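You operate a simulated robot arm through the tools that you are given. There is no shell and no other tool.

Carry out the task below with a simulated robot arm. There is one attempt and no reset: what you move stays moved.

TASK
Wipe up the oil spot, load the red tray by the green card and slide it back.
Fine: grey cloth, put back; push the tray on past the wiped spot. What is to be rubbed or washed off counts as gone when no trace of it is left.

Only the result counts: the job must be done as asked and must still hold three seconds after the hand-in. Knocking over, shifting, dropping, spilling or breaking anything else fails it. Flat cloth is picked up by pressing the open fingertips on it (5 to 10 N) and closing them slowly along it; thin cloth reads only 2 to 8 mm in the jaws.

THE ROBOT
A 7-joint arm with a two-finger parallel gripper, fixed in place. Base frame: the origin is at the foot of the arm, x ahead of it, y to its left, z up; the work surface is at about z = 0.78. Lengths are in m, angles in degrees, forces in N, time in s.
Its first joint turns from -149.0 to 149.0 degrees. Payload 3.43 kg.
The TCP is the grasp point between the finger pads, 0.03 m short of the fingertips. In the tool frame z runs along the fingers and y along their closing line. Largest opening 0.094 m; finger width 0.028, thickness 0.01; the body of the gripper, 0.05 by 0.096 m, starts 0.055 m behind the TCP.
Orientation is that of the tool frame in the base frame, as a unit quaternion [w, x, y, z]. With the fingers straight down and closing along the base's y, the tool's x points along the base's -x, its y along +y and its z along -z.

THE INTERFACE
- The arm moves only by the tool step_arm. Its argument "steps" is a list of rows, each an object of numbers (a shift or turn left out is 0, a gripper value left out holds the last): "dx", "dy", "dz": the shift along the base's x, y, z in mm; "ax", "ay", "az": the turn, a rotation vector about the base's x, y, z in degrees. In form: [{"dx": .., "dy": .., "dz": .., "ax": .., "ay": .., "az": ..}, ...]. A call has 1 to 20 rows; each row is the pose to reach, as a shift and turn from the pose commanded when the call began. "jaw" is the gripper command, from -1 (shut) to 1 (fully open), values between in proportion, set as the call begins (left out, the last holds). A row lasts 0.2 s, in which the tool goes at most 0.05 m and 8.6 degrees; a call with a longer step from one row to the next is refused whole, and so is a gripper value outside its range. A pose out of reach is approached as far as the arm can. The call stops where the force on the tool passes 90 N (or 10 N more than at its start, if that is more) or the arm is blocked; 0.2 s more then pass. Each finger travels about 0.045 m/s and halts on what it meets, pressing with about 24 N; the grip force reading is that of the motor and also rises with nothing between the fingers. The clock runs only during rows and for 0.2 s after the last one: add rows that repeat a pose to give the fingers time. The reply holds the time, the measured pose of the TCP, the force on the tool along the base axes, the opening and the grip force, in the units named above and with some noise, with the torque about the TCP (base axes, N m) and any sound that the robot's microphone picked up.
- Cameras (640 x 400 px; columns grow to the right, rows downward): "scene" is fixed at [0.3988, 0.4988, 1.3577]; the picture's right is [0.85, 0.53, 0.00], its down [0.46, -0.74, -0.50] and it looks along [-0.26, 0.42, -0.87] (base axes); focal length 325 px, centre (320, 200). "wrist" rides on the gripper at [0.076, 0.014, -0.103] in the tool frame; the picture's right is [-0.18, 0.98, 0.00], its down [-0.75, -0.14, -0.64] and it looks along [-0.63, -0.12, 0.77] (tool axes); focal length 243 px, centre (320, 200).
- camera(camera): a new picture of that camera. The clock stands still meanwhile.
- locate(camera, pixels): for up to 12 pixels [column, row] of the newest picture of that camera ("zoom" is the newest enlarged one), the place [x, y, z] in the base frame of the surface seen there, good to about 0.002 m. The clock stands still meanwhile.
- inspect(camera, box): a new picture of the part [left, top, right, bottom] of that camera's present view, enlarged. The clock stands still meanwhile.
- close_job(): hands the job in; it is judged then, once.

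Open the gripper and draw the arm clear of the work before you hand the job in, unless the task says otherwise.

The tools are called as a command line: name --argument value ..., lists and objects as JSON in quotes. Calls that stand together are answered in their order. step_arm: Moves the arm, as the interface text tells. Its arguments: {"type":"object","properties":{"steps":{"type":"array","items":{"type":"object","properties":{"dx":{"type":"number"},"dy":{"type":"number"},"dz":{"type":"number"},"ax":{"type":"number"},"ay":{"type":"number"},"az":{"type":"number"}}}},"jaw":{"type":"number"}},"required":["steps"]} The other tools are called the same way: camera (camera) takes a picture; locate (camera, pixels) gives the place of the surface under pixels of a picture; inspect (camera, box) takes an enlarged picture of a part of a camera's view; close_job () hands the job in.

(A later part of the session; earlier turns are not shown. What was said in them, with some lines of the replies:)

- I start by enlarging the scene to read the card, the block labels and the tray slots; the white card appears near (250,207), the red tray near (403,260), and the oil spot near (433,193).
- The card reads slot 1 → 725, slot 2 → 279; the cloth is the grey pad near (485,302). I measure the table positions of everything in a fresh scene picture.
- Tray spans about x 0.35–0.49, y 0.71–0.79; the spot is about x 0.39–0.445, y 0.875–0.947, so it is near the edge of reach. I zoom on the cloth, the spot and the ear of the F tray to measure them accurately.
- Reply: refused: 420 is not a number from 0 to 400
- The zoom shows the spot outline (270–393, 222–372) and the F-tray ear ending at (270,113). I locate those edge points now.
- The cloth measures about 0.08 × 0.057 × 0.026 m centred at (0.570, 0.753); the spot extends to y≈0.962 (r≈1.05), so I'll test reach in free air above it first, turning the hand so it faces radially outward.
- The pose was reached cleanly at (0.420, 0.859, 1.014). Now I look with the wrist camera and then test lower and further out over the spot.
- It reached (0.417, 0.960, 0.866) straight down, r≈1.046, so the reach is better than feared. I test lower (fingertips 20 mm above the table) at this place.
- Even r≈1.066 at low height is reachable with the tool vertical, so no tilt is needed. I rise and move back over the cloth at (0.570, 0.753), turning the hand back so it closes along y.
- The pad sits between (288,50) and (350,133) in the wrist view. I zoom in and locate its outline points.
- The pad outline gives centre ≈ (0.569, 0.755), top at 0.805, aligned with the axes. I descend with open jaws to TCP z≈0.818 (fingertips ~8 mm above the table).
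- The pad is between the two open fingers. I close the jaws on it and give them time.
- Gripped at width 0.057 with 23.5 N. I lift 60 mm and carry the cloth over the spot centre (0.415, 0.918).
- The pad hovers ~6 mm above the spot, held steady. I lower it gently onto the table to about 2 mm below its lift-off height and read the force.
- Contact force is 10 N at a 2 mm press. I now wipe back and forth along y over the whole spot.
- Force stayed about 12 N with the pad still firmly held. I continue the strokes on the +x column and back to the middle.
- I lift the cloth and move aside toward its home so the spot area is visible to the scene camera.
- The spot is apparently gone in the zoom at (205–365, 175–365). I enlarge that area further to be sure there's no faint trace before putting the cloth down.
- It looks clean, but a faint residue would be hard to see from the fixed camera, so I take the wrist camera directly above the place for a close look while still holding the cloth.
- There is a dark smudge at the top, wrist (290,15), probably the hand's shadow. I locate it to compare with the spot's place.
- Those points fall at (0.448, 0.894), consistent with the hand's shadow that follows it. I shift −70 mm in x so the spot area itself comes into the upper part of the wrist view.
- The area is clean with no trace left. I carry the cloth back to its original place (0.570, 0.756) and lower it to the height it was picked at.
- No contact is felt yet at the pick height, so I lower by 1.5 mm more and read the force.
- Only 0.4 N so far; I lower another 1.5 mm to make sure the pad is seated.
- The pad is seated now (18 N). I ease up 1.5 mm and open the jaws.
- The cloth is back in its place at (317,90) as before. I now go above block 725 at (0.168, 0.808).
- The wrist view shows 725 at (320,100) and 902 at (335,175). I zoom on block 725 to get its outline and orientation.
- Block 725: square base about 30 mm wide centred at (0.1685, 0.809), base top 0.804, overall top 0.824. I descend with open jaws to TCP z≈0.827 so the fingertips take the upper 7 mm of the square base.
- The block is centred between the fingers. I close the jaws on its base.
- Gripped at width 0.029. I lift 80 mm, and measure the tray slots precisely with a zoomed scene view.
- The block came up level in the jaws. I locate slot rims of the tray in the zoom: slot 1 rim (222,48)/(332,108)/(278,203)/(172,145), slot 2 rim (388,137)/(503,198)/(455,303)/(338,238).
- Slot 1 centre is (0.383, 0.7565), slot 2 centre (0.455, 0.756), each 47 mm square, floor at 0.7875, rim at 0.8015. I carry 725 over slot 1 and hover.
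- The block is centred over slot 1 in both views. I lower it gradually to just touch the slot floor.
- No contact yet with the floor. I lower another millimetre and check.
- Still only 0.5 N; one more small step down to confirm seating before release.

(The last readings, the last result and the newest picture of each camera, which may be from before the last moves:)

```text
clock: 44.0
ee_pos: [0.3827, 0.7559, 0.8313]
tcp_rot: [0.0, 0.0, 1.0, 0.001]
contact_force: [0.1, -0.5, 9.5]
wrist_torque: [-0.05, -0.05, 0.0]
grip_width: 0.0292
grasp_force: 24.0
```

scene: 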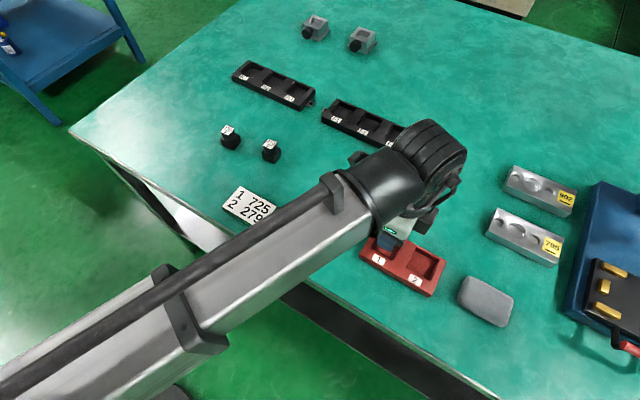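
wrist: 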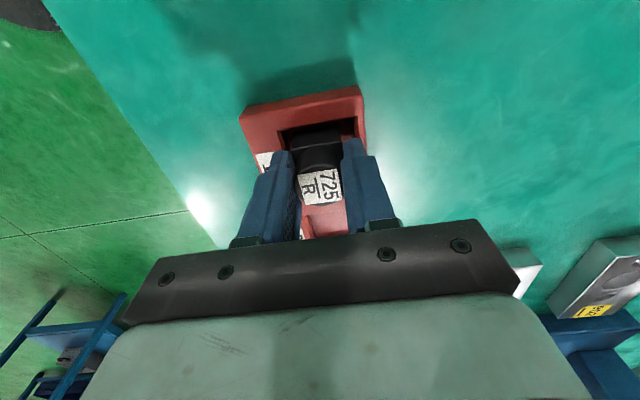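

Contact at 9.5 N: seated. I ease up 0.7 mm and open the jaws, then rise.

step_arm --steps '[{"dz": 0.7}, {"dz": 0.7}]'

step_arm --steps '[{"dz": 0}, {"dz": 0}, {"dz": 0}, {"dz": 0}, {"dz": 0}, {"dz": 0}]' --jaw 1

step_arm --steps '[{"dz": 25}, {"dz": 65}, {"dz": 105}, {"dz": 125}]'

camera --camera "wrist"

```text
clock: 44.6
ee_pos: [0.3842, 0.7561, 0.832]
tcp_rot: [0.0, 0.0, 1.0, 0.0]
contact_force: [0.9, -0.2, 4.5]
wrist_torque: [0.05, -0.01, 0.02]
grip_width: 0.0293
grasp_force: 24.3
```

```text
clock: 46.0
ee_pos: [0.3837, 0.7561, 0.8318]
tcp_rot: [0.0, 0.0, 1.0, 0.0]
contact_force: [-0.1, -0.7, 0.2]
wrist_torque: [0.05, 0.04, 0.02]
grip_width: 0.094
grasp_force: 0.0
```

```text
clock: 47.0
ee_pos: [0.3825, 0.756, 0.9565]
tcp_rot: [0.001, 0.0, 1.0, 0.0]
contact_force: [-0.4, 0.3, -0.4]
wrist_torque: [0.01, 0.01, 0.0]
grip_width: 0.0938
grasp_force: 0.0
```

```text
taken
```

wrist: 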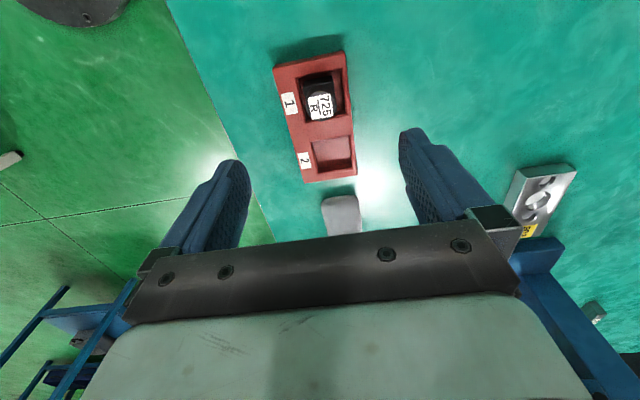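

725 sits in slot 1. Next I go over block 279 near (0.080, 0.817).

step_arm --steps '[{"dx": -45, "dy": 9}, {"dx": -90, "dy": 18}, {"dx": -135, "dy": 27}, {"dx": -180, "dy": 36}, {"dx": -225, "dy": 45}, {"dx": -270, "dy": 54}, {"dx": -303.5, "dy": 59.5}, {"dx": -303.5, "dy": 59.5}]'

camera --camera "wrist"

inspect --camera "wrist" --box '[270, 50, 370, 130]'

```text
clock: 48.8
ee_pos: [0.0794, 0.8165, 0.9577]
tcp_rot: [0.0, 0.001, 1.0, 0.0]
contact_force: [-0.3, -0.5, 0.3]
wrist_torque: [-0.03, -0.02, 0.02]
grip_width: 0.0941
grasp_force: 0.0
```

```text
taken
```

wrist: 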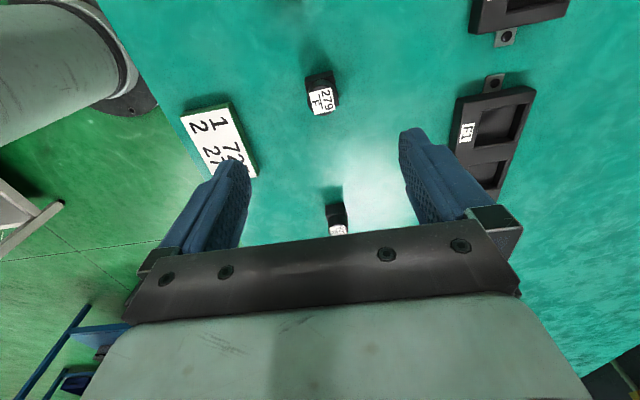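

```text
5.00 times, centred on (320, 90) of wrist
```

zoom: 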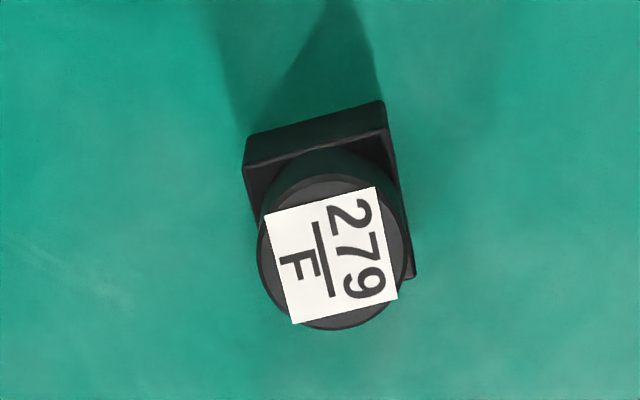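

The label reads 279 F; the block looks turned a few degrees. I locate its base corners.

locate --camera "zoom" --pixels '[[244, 165], [386, 130], [414, 275], [250, 190], [400, 200], [265, 145], [375, 105], [333, 255], [325, 180], [338, 327], [260, 250], [408, 245]]'

```text
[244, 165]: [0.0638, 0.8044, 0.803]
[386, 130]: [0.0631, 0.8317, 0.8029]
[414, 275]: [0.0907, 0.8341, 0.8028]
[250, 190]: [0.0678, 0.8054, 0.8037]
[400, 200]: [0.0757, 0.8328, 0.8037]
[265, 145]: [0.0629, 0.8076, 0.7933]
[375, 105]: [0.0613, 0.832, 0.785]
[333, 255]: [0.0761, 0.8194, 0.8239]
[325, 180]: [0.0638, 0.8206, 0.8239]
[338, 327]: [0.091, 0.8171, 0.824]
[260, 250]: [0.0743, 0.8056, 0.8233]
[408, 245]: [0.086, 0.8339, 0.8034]
```

Block 279 is centred at about (0.0775, 0.8193), turned about +3°. I descend with a +3° turn to TCP z≈0.829 (slightly higher than before for more rim clearance).

step_arm --steps '[{"dx": -2.5, "dy": 3.3, "dz": -45, "az": 3}, {"dx": -2.5, "dy": 3.3, "dz": -85, "az": 3}, {"dx": -2.5, "dy": 3.3, "dz": -115, "az": 3}, {"dx": -2.5, "dy": 3.3, "dz": -129, "az": 3}, {"dx": -2.5, "dy": 3.3, "dz": -129, "az": 3}]'

camera --camera "wrist"

```text
clock: 50.0
ee_pos: [0.0763, 0.8189, 0.8284]
tcp_rot: [0.0, -0.026, 1.0, 0.0]
contact_force: [-0.1, -0.5, -0.5]
wrist_torque: [-0.01, 0.0, -0.02]
grip_width: 0.0938
grasp_force: 0.1
```

```text
taken
```

wrist: 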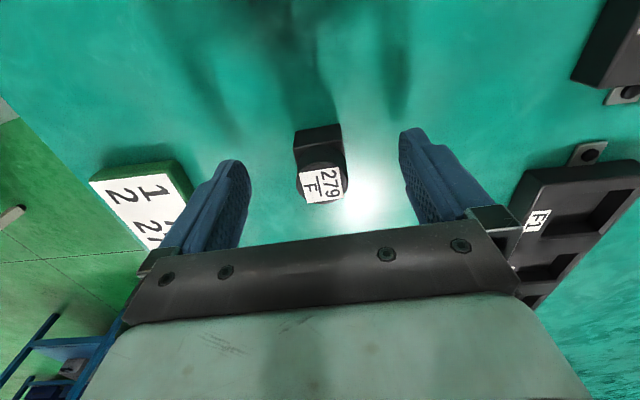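

The block is centred between the fingers, as with 725. I close and then lift.

step_arm --steps '[{"dz": 0}, {"dz": 0}, {"dz": 0}, {"dz": 0}, {"dz": 0}, {"dz": 0}]' --jaw -1

step_arm --steps '[{"dz": 20}, {"dz": 60}, {"dz": 100}, {"dz": 100}]'

camera --camera "wrist"

```text
clock: 51.4
ee_pos: [0.0772, 0.8186, 0.8277]
tcp_rot: [0.0, -0.026, 1.0, 0.001]
contact_force: [0.1, 0.1, -0.5]
wrist_torque: [0.01, 0.02, -0.03]
grip_width: 0.0289
grasp_force: 24.2
```

```text
clock: 52.4
ee_pos: [0.0766, 0.8173, 0.9285]
tcp_rot: [0.0, -0.026, 1.0, 0.0]
contact_force: [0.5, 0.3, -0.7]
wrist_torque: [0.0, -0.01, -0.02]
grip_width: 0.029
grasp_force: 23.4
```

```text
taken
```

wrist: 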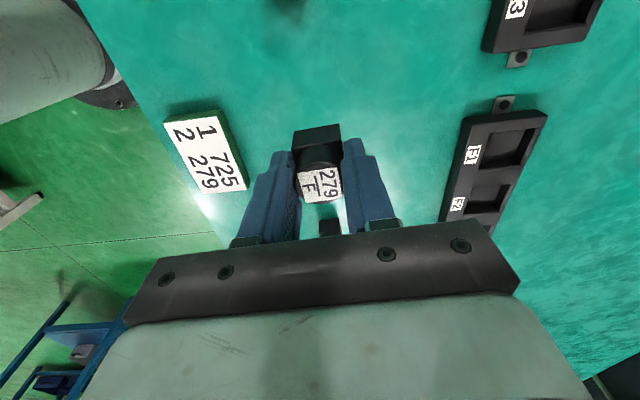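

279 is held level. I carry it over slot 2 (0.455, 0.756), removing the 3° turn, and hover.

step_arm --steps '[{"dx": 45, "dy": -7, "az": -1}, {"dx": 90, "dy": -14, "az": -2}, {"dx": 135, "dy": -22, "az": -3}, {"dx": 180, "dy": -30, "az": -3}, {"dx": 225, "dy": -38, "az": -3}, {"dx": 270, "dy": -46, "az": -3}, {"dx": 315, "dy": -54, "az": -3}, {"dx": 350, "dy": -60, "az": -3}, {"dx": 377.5, "dy": -63, "az": -3}, {"dx": 377.5, "dy": -63, "dz": -35, "az": -3}, {"dx": 377.5, "dy": -63, "dz": -65, "az": -3}, {"dx": 377.5, "dy": -63, "dz": -65, "az": -3}]'

camera --camera "wrist"

inspect --camera "scene" --box '[340, 200, 480, 310]'

```text
clock: 55.0
ee_pos: [0.4533, 0.7554, 0.863]
tcp_rot: [0.0, 0.001, 1.0, 0.0]
contact_force: [-0.2, -0.7, -0.6]
wrist_torque: [0.03, -0.03, 0.0]
grip_width: 0.0294
grasp_force: 24.2
```

```text
taken
```

wrist: 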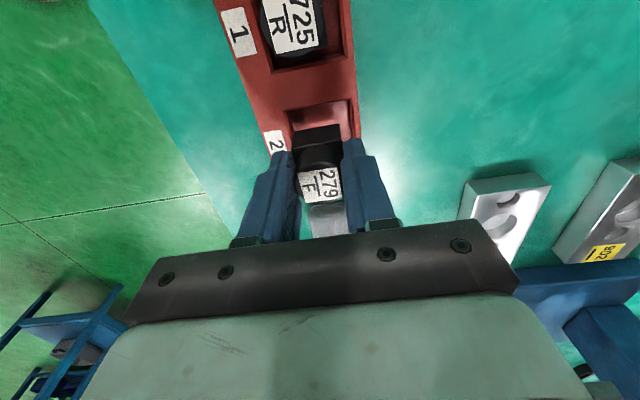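

```text
3.64 times, centred on (410, 255) of scene
```

zoom: 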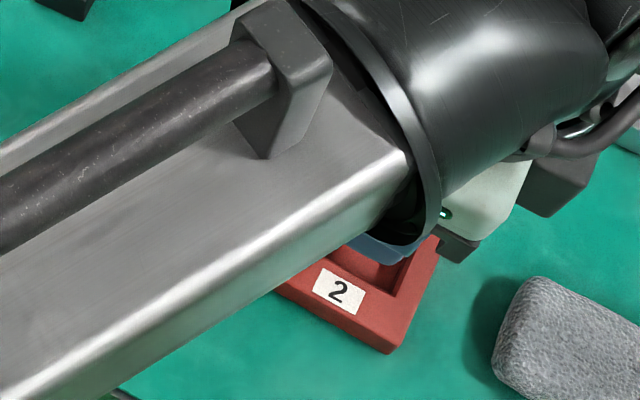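

Aligned over slot 2. I lower to just above the expected seat height and then feel for the floor.

step_arm --steps '[{"dz": -10}, {"dz": -18}, {"dz": -24}, {"dz": -27}, {"dz": -28.5}, {"dz": -28.5}]'

step_arm --steps '[{"dz": -0.7}, {"dz": -1.2}, {"dz": -1.2}]'

```text
clock: 56.4
ee_pos: [0.4538, 0.7565, 0.8347]
tcp_rot: [0.0, 0.0, 1.0, 0.0]
contact_force: [-0.1, -0.3, -0.8]
wrist_torque: [0.03, 0.04, -0.02]
grip_width: 0.0289
grasp_force: 24.1
```

```text
clock: 57.2
ee_pos: [0.4538, 0.7563, 0.834]
tcp_rot: [0.0, 0.0, 1.0, 0.002]
contact_force: [0.6, 0.3, 3.3]
wrist_torque: [0.0, 0.01, 0.01]
grip_width: 0.0289
grasp_force: 23.9
```

The block touches the floor with 3 N. I open the jaws and rise.

step_arm --steps '[{"dz": 0}, {"dz": 0}, {"dz": 0}, {"dz": 0}, {"dz": 0}, {"dz": 0}]' --jaw 1

step_arm --steps '[{"dz": 25}, {"dz": 65}, {"dz": 105}, {"dz": 125}]'

camera --camera "wrist"

camera --camera "scene"

```text
clock: 58.6
ee_pos: [0.4545, 0.7562, 0.8331]
tcp_rot: [0.0, -0.001, 1.0, 0.0]
contact_force: [0.4, 0.0, 0.4]
wrist_torque: [0.02, -0.02, 0.02]
grip_width: 0.0941
grasp_force: 0.0
```

```text
clock: 59.6
ee_pos: [0.4551, 0.7564, 0.9593]
tcp_rot: [-0.001, 0.0, 1.0, 0.0]
contact_force: [0.2, -0.4, -0.2]
wrist_torque: [0.0, -0.01, 0.0]
grip_width: 0.0941
grasp_force: 0.1
```

```text
taken
```

wrist: 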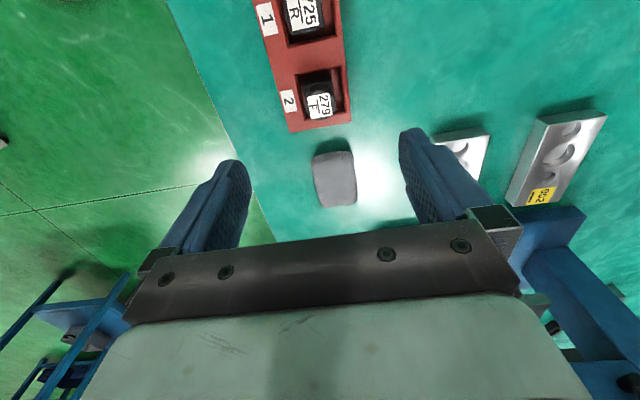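

```text
taken
```

scene: 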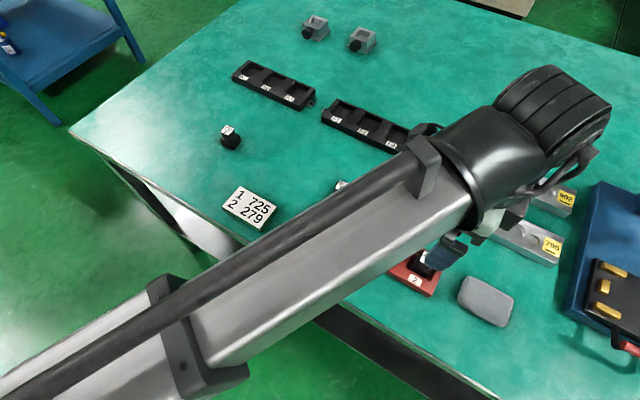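

Both blocks are seated in their slots, cloth untouched. For the push I turn the hand −90° so the two open fingers (≈0.1 m apart along x) bear on the tray's front face, moving to a point in front of the tray at (0.42, 0.67).

step_arm --steps '[{"dx": -3, "dy": -8, "az": -8}, {"dx": -6, "dy": -16, "az": -16}, {"dx": -9, "dy": -24, "az": -24}, {"dx": -12, "dy": -32, "az": -32}, {"dx": -15, "dy": -40, "az": -40}, {"dx": -18, "dy": -48, "az": -48}, {"dx": -21, "dy": -56, "az": -56}, {"dx": -24, "dy": -64, "az": -64}, {"dx": -27, "dy": -72, "az": -72}, {"dx": -30, "dy": -80, "az": -80}, {"dx": -33, "dy": -84, "az": -88}, {"dx": -35, "dy": -86.3, "az": -90}, {"dx": -35, "dy": -86.3, "az": -90}]'

camera --camera "wrist"

camera --camera "scene"

```text
clock: 62.4
ee_pos: [0.4184, 0.6701, 0.9587]
tcp_rot: [0.0, 0.708, 0.706, 0.0]
contact_force: [-0.9, -0.7, 0.0]
wrist_torque: [-0.03, -0.01, 0.0]
grip_width: 0.0938
grasp_force: 0.1
```

```text
taken
```

wrist: 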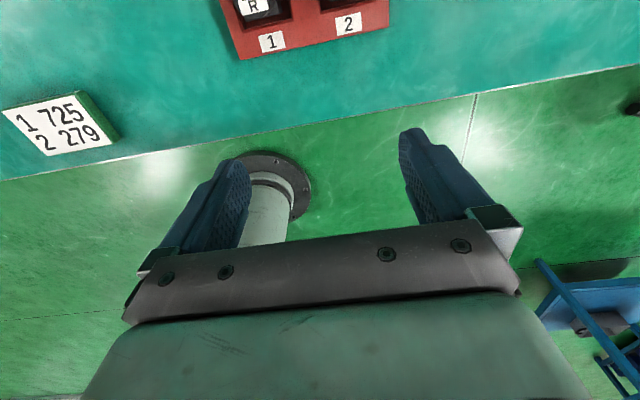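

```text
taken
```

scene: 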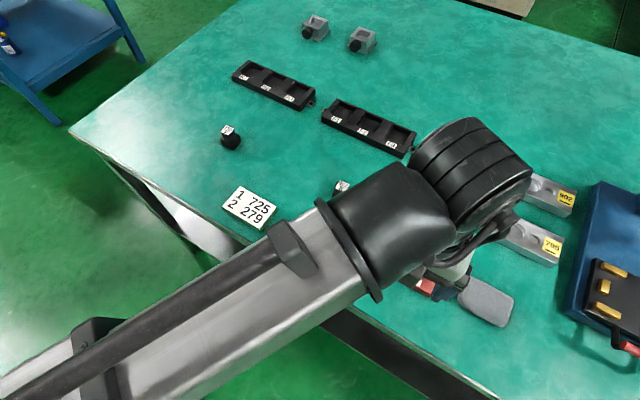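

The tray's front edge is visible at the top, wrist (241,58)–(389,24). I locate it and the table edge to choose the approach.

locate --camera "wrist" --pixels '[[241, 57], [315, 40], [387, 24], [240, 50], [388, 15], [315, 36], [300, 110], [450, 85], [255, 5], [330, 2]]'

```text
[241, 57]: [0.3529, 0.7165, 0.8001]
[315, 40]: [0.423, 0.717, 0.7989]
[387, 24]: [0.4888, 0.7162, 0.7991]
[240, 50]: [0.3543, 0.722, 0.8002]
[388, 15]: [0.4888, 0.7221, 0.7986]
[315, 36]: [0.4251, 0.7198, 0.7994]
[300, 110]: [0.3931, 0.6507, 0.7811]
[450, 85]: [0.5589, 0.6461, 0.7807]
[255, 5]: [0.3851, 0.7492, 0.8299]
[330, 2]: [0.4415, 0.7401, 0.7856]
```

The tray front is at y≈0.714 and the table edge at y≈0.649. I descend with the jaws fully open to TCP z≈0.819 in front of the tray (30 mm gap).

step_arm --steps '[{"dz": -45}, {"dz": -85}, {"dz": -120}, {"dz": -140}, {"dz": -140}]' --jaw 1

camera --camera "wrist"

```text
clock: 63.6
ee_pos: [0.4186, 0.6694, 0.8186]
tcp_rot: [0.0, 0.707, 0.707, 0.001]
contact_force: [-0.1, -0.5, 0.4]
wrist_torque: [0.05, 0.05, 0.01]
grip_width: 0.0938
grasp_force: 0.0
```

```text
taken
```

wrist: 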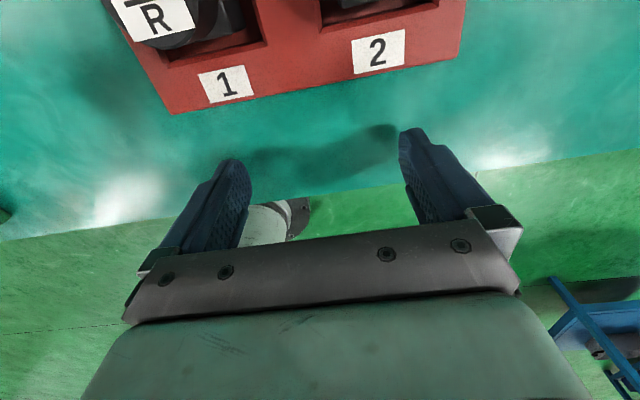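

Fingers straddle the tray's front face well. I advance slowly toward contact.

step_arm --steps '[{"dy": 10}, {"dy": 20}, {"dy": 24}, {"dy": 28}, {"dy": 32}, {"dy": 36}, {"dy": 40}, {"dy": 44}]'

camera --camera "wrist"

```text
clock: 65.4
ee_pos: [0.4189, 0.7144, 0.818]
tcp_rot: [0.0, 0.708, 0.706, 0.0]
contact_force: [-0.2, -1.2, -0.3]
wrist_torque: [0.0, 0.0, 0.01]
grip_width: 0.0941
grasp_force: 0.1
```

```text
taken
```

wrist: 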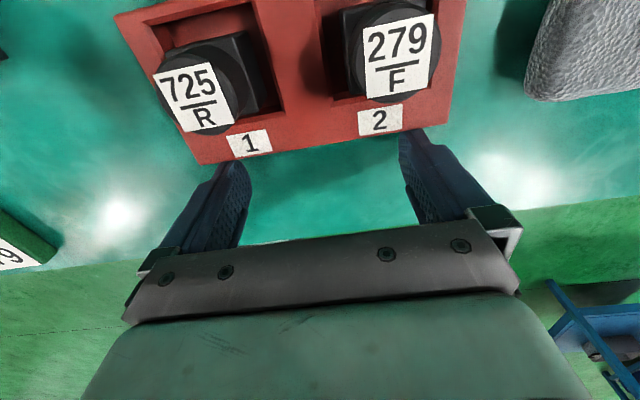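

Fingers appear in contact with the tray face. I locate the tray's front edge to see how far it has moved and whether it stays square.

locate --camera "wrist" --pixels '[[200, 164], [290, 148], [395, 130], [446, 122], [120, 15], [310, 145]]'

```text
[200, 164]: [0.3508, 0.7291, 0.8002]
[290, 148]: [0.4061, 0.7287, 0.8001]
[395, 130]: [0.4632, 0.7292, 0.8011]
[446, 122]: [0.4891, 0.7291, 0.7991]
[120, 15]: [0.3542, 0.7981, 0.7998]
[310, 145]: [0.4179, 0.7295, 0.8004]
```

Square and in contact: front at y≈0.729, x 0.351–0.489. I push on in +y at a gentle pace with a slight +x drift to widen the gap to the F-tray ear (x≤0.341).

step_arm --steps '[{"dy": 5, "dx": 0}, {"dy": 14, "dx": 1}, {"dy": 24, "dx": 2}, {"dy": 34, "dx": 3}, {"dy": 44, "dx": 4}, {"dy": 54, "dx": 5}, {"dy": 64, "dx": 6}, {"dy": 74, "dx": 7}, {"dy": 84, "dx": 8}, {"dy": 94, "dx": 8}, {"dy": 104, "dx": 8}, {"dy": 112, "dx": 8}, {"dy": 118, "dx": 8}, {"dy": 120, "dx": 8}]'

camera --camera "wrist"

camera --camera "scene"

```text
clock: 68.4
ee_pos: [0.4265, 0.8343, 0.8189]
tcp_rot: [0.0, 0.707, 0.707, -0.001]
contact_force: [-0.4, -2.0, 0.0]
wrist_torque: [-0.06, -0.04, 0.0]
grip_width: 0.0937
grasp_force: 0.0
```

```text
taken
```

wrist: 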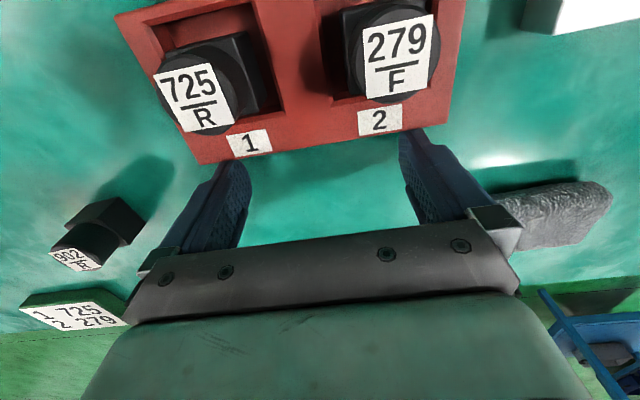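

```text
taken
```

scene: 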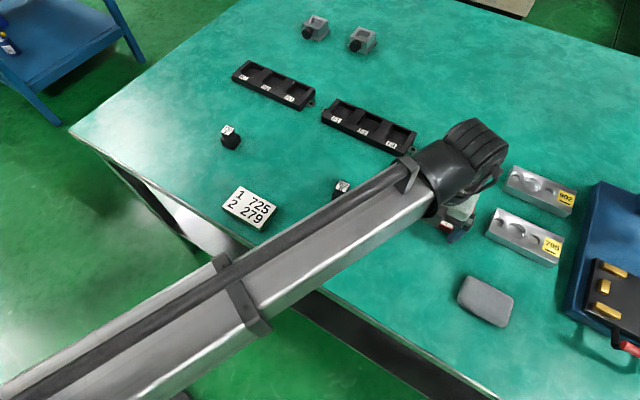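

The tray slides squarely with the blocks steady. I continue the push another 100 mm and check its clearance to the F tray and block 795.

step_arm --steps '[{"dy": 5}, {"dy": 13}, {"dy": 22}, {"dy": 31}, {"dy": 40}, {"dy": 49}, {"dy": 58}, {"dy": 67}, {"dy": 76}, {"dy": 84}, {"dy": 91}, {"dy": 97}, {"dy": 100}, {"dy": 100}]'

camera --camera "wrist"

camera --camera "scene"

```text
clock: 71.4
ee_pos: [0.4276, 0.9338, 0.8188]
tcp_rot: [-0.001, 0.707, 0.707, 0.0]
contact_force: [0.4, 0.2, 0.6]
wrist_torque: [-0.01, -0.02, -0.02]
grip_width: 0.094
grasp_force: 0.0
```

```text
taken
```

wrist: 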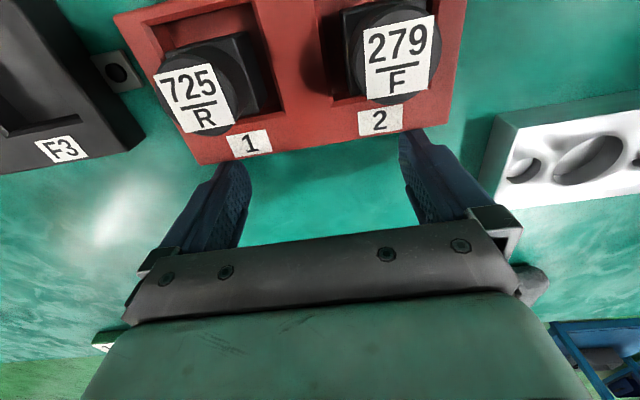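

```text
taken
```

scene: 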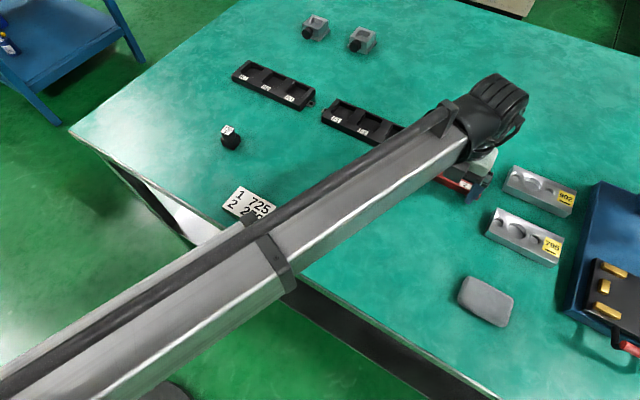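

The F-tray ear at wrist (115,72) is close to the tray's left side; I locate both, plus the tray's front edge and block 795's edge.

locate --camera "wrist" --pixels '[[141, 86], [128, 52], [140, 70], [165, 100], [200, 163], [310, 145], [446, 122], [135, 40], [490, 170], [505, 120], [118, 15], [463, 10]]'

```text
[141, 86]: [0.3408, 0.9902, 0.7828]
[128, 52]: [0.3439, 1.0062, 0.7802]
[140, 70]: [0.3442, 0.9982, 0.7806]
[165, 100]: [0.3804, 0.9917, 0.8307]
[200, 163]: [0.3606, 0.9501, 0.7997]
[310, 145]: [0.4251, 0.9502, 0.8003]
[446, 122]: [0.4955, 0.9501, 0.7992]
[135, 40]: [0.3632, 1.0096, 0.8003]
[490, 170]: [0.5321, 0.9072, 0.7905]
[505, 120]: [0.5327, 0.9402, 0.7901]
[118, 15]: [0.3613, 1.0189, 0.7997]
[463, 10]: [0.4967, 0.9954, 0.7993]
```

Gap to the ear is 18 mm and the front edge is at y=0.950. I push 32 mm more to bring the whole tray past the spot's far edge (0.962).

step_arm --steps '[{"dy": 4}, {"dy": 10}, {"dy": 17}, {"dy": 24}, {"dy": 29}, {"dy": 32}, {"dy": 32}]'

camera --camera "wrist"

locate --camera "wrist" --pixels '[[200, 163], [310, 145], [446, 122], [118, 15], [463, 10]]'

```text
clock: 73.0
ee_pos: [0.4267, 0.9674, 0.818]
tcp_rot: [0.0, 0.708, 0.707, 0.0]
contact_force: [0.6, -0.8, -0.5]
wrist_torque: [-0.03, -0.04, -0.01]
grip_width: 0.094
grasp_force: 0.0
```

```text
taken
```

wrist: 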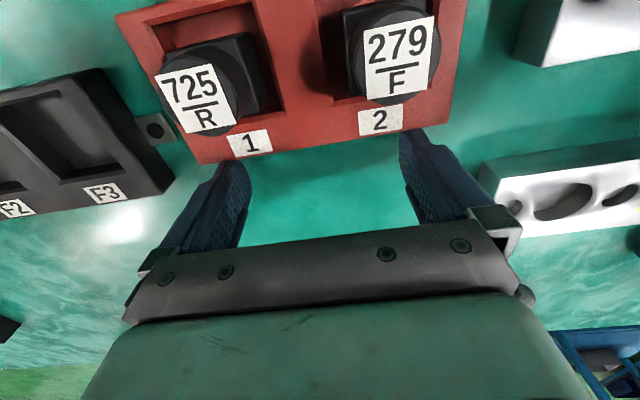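

```text
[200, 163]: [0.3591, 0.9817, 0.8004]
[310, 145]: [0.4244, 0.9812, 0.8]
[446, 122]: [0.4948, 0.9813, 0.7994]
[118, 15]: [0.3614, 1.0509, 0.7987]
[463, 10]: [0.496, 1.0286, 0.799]
```

The tray front is now at y≈0.9815, wholly past the spot (far edge 0.962), square, with both blocks in place. I back off in −y, then rise.

step_arm --steps '[{"dy": -15}, {"dy": -45}, {"dy": -75}, {"dy": -75, "dz": 45}, {"dy": -85, "dz": 90}, {"dy": -95, "dz": 140}, {"dy": -110, "dz": 180}, {"dy": -110, "dz": 180}]'

step_arm --steps '[{"dx": -45, "dy": -20}, {"dx": -90, "dy": -40}, {"dx": -135, "dy": -60}, {"dx": -180, "dy": -80}, {"dx": -225, "dy": -100}, {"dx": -270, "dy": -120}, {"dx": -310, "dy": -140}, {"dx": -330, "dy": -150}, {"dx": -330, "dy": -150}]'

camera --camera "scene"

inspect --camera "scene" --box '[380, 120, 540, 220]'

```text
refused: row 6 steps farther than a row can; nothing moved
```

```text
clock: 75.0
ee_pos: [0.1247, 0.8138, 0.8201]
tcp_rot: [-0.004, 0.694, 0.72, -0.002]
contact_force: [0.0, -0.3, 0.4]
wrist_torque: [-0.01, 0.01, 0.02]
grip_width: 0.0943
grasp_force: 0.1
out of reach, approached as far as the arm can: row 7, 8, 9
```

```text
taken
```

scene: 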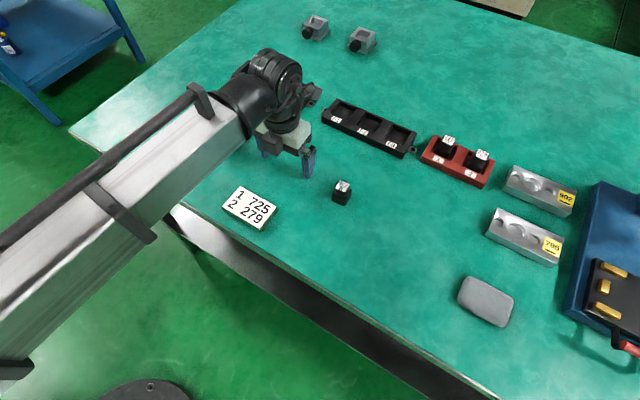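

```text
4.00 times, centred on (460, 170) of scene
```

zoom: 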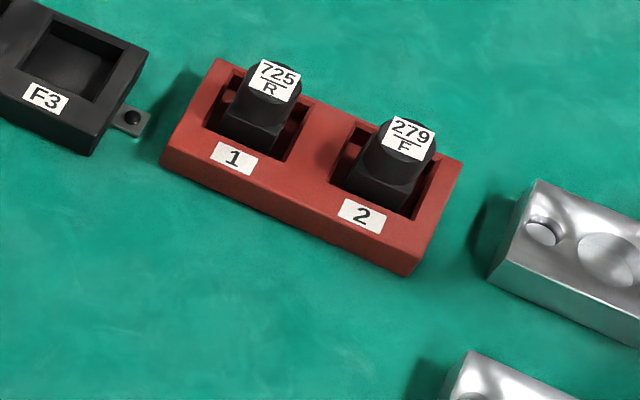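

The first call was refused for one over-long row, so the second moved at low height; fortunately the path stayed clear (no contact forces, 902, F tray and card look unmoved in the picture). I now rise straight up right here.

step_arm --steps '[{"dx": 0, "dz": 20}, {"dx": 5, "dz": 50}, {"dx": 10, "dz": 90}, {"dx": 15, "dz": 130}, {"dx": 20, "dz": 160}, {"dx": 20, "dz": 180}]'

camera --camera "scene"

```text
clock: 76.4
ee_pos: [0.1481, 0.8136, 0.9994]
tcp_rot: [0.0, 0.703, 0.712, -0.001]
contact_force: [0.1, -0.4, 0.5]
wrist_torque: [-0.01, 0.02, 0.03]
grip_width: 0.0937
grasp_force: 0.1
out of reach, approached as far as the arm can: row 1, 2, 3, 4
```

```text
taken
```

scene: 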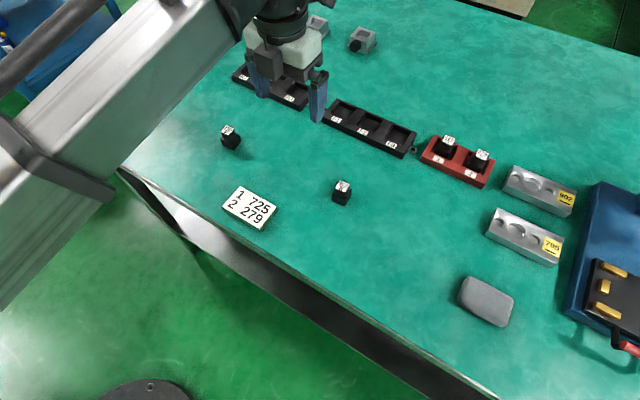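

The arm is now high and the whole scene is visible: 296 at (230,136), 902 at (342,191), card, cloth and both black trays look in place. I verify positions with locate and a zoom on the result.

locate --camera "scene" --pixels '[[228, 131], [342, 187], [250, 207], [413, 135], [405, 157], [322, 120], [486, 301], [466, 278], [500, 327], [495, 209], [516, 167], [562, 243]]'

inspect --camera "scene" --box '[360, 120, 520, 240]'

inspect --camera "scene" --box '[200, 40, 430, 240]'

```text
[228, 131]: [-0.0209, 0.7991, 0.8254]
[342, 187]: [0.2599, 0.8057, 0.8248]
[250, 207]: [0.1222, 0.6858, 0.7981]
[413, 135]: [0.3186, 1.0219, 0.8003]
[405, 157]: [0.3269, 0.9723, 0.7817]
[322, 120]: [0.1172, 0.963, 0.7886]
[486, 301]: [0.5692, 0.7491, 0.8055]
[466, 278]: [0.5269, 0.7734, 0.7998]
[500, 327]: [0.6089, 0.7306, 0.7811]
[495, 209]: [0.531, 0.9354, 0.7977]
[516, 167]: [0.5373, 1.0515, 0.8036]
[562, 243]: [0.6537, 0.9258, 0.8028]
```

```text
3.33 times, centred on (440, 180) of scene
```

zoom: 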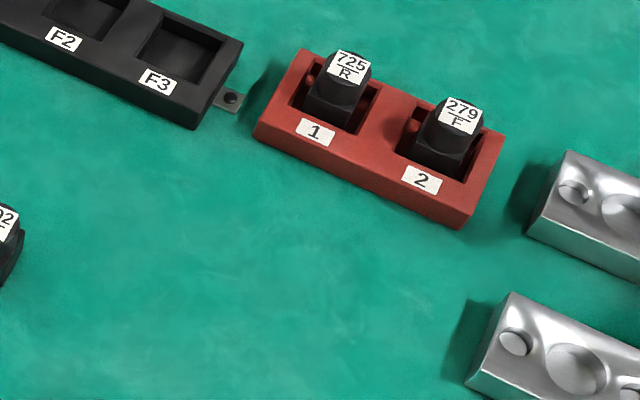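

```text
2.00 times, centred on (315, 140) of scene
```

zoom: 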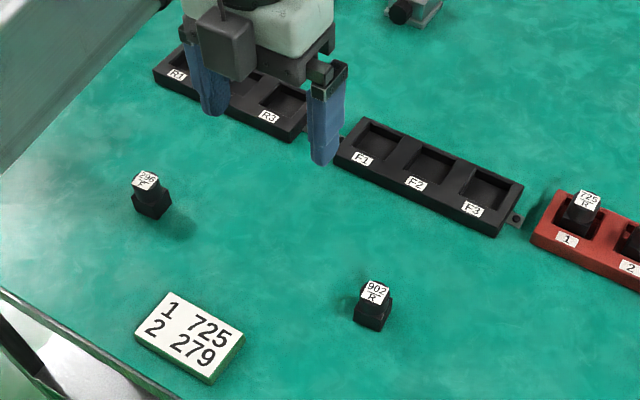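

Everything else is where it was and the wiped area is clean. I check the final tray corners against the spot's far edge (y 0.962).

inspect --camera "scene" --box '[400, 125, 510, 200]'

locate --camera "scene" --pixels '[[422, 157], [450, 171], [479, 186], [422, 160], [481, 188], [433, 195], [433, 175], [448, 141], [485, 157]]'

```text
5.33 times, centred on (455, 162) of scene
```

zoom: 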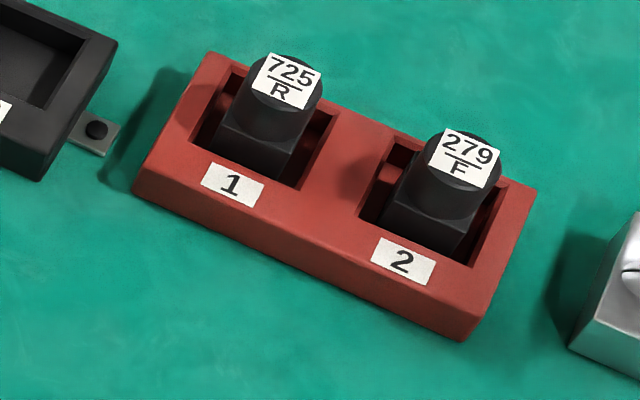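

```text
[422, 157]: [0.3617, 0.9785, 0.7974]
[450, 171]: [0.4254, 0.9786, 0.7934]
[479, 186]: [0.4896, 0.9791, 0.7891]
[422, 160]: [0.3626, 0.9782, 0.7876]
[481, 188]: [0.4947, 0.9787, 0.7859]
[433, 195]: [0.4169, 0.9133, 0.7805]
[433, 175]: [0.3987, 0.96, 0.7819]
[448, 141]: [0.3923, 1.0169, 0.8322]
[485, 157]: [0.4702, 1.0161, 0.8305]
```

The tray's front is square at y≈0.979–0.981, past the spot's far edge; 725 is in slot 1 and 279 in slot 2, the cloth is back, and the open gripper is clear of the work. I hand the job in.

close_job

```text
The job is handed in.
```

The job is done and handed in. The oil spot is wiped up, the red tray is loaded by the card, and it has been slid back past where the spot was.

- **Oil spot:** I wiped it with the grey cloth. Close-up pictures from both cameras show no trace left. The cloth is back within a few millimetres of where it lay.
- **Tray load:** 725 is in slot 1 and 279 is in slot 2, as the card says. Both are seated on the slot floors.
- **Tray position:** the front edge is square at y ≈ 0.98. The spot's far edge was at about 0.962, so the whole tray is roughly 18 mm past it. I let it drift about 8 mm in +x to keep clear of the F tray.

**Low move after the push:** the arm's retreat call was refused for one over-long step. The next call then moved the hand sideways at table height instead of raised. By my path estimate it passed about 5 mm from the F tray. No contact forces showed, and when I re-measured the black F tray, the 296 and 902 blocks, the card and the two aluminium blocks, they were where they had been.
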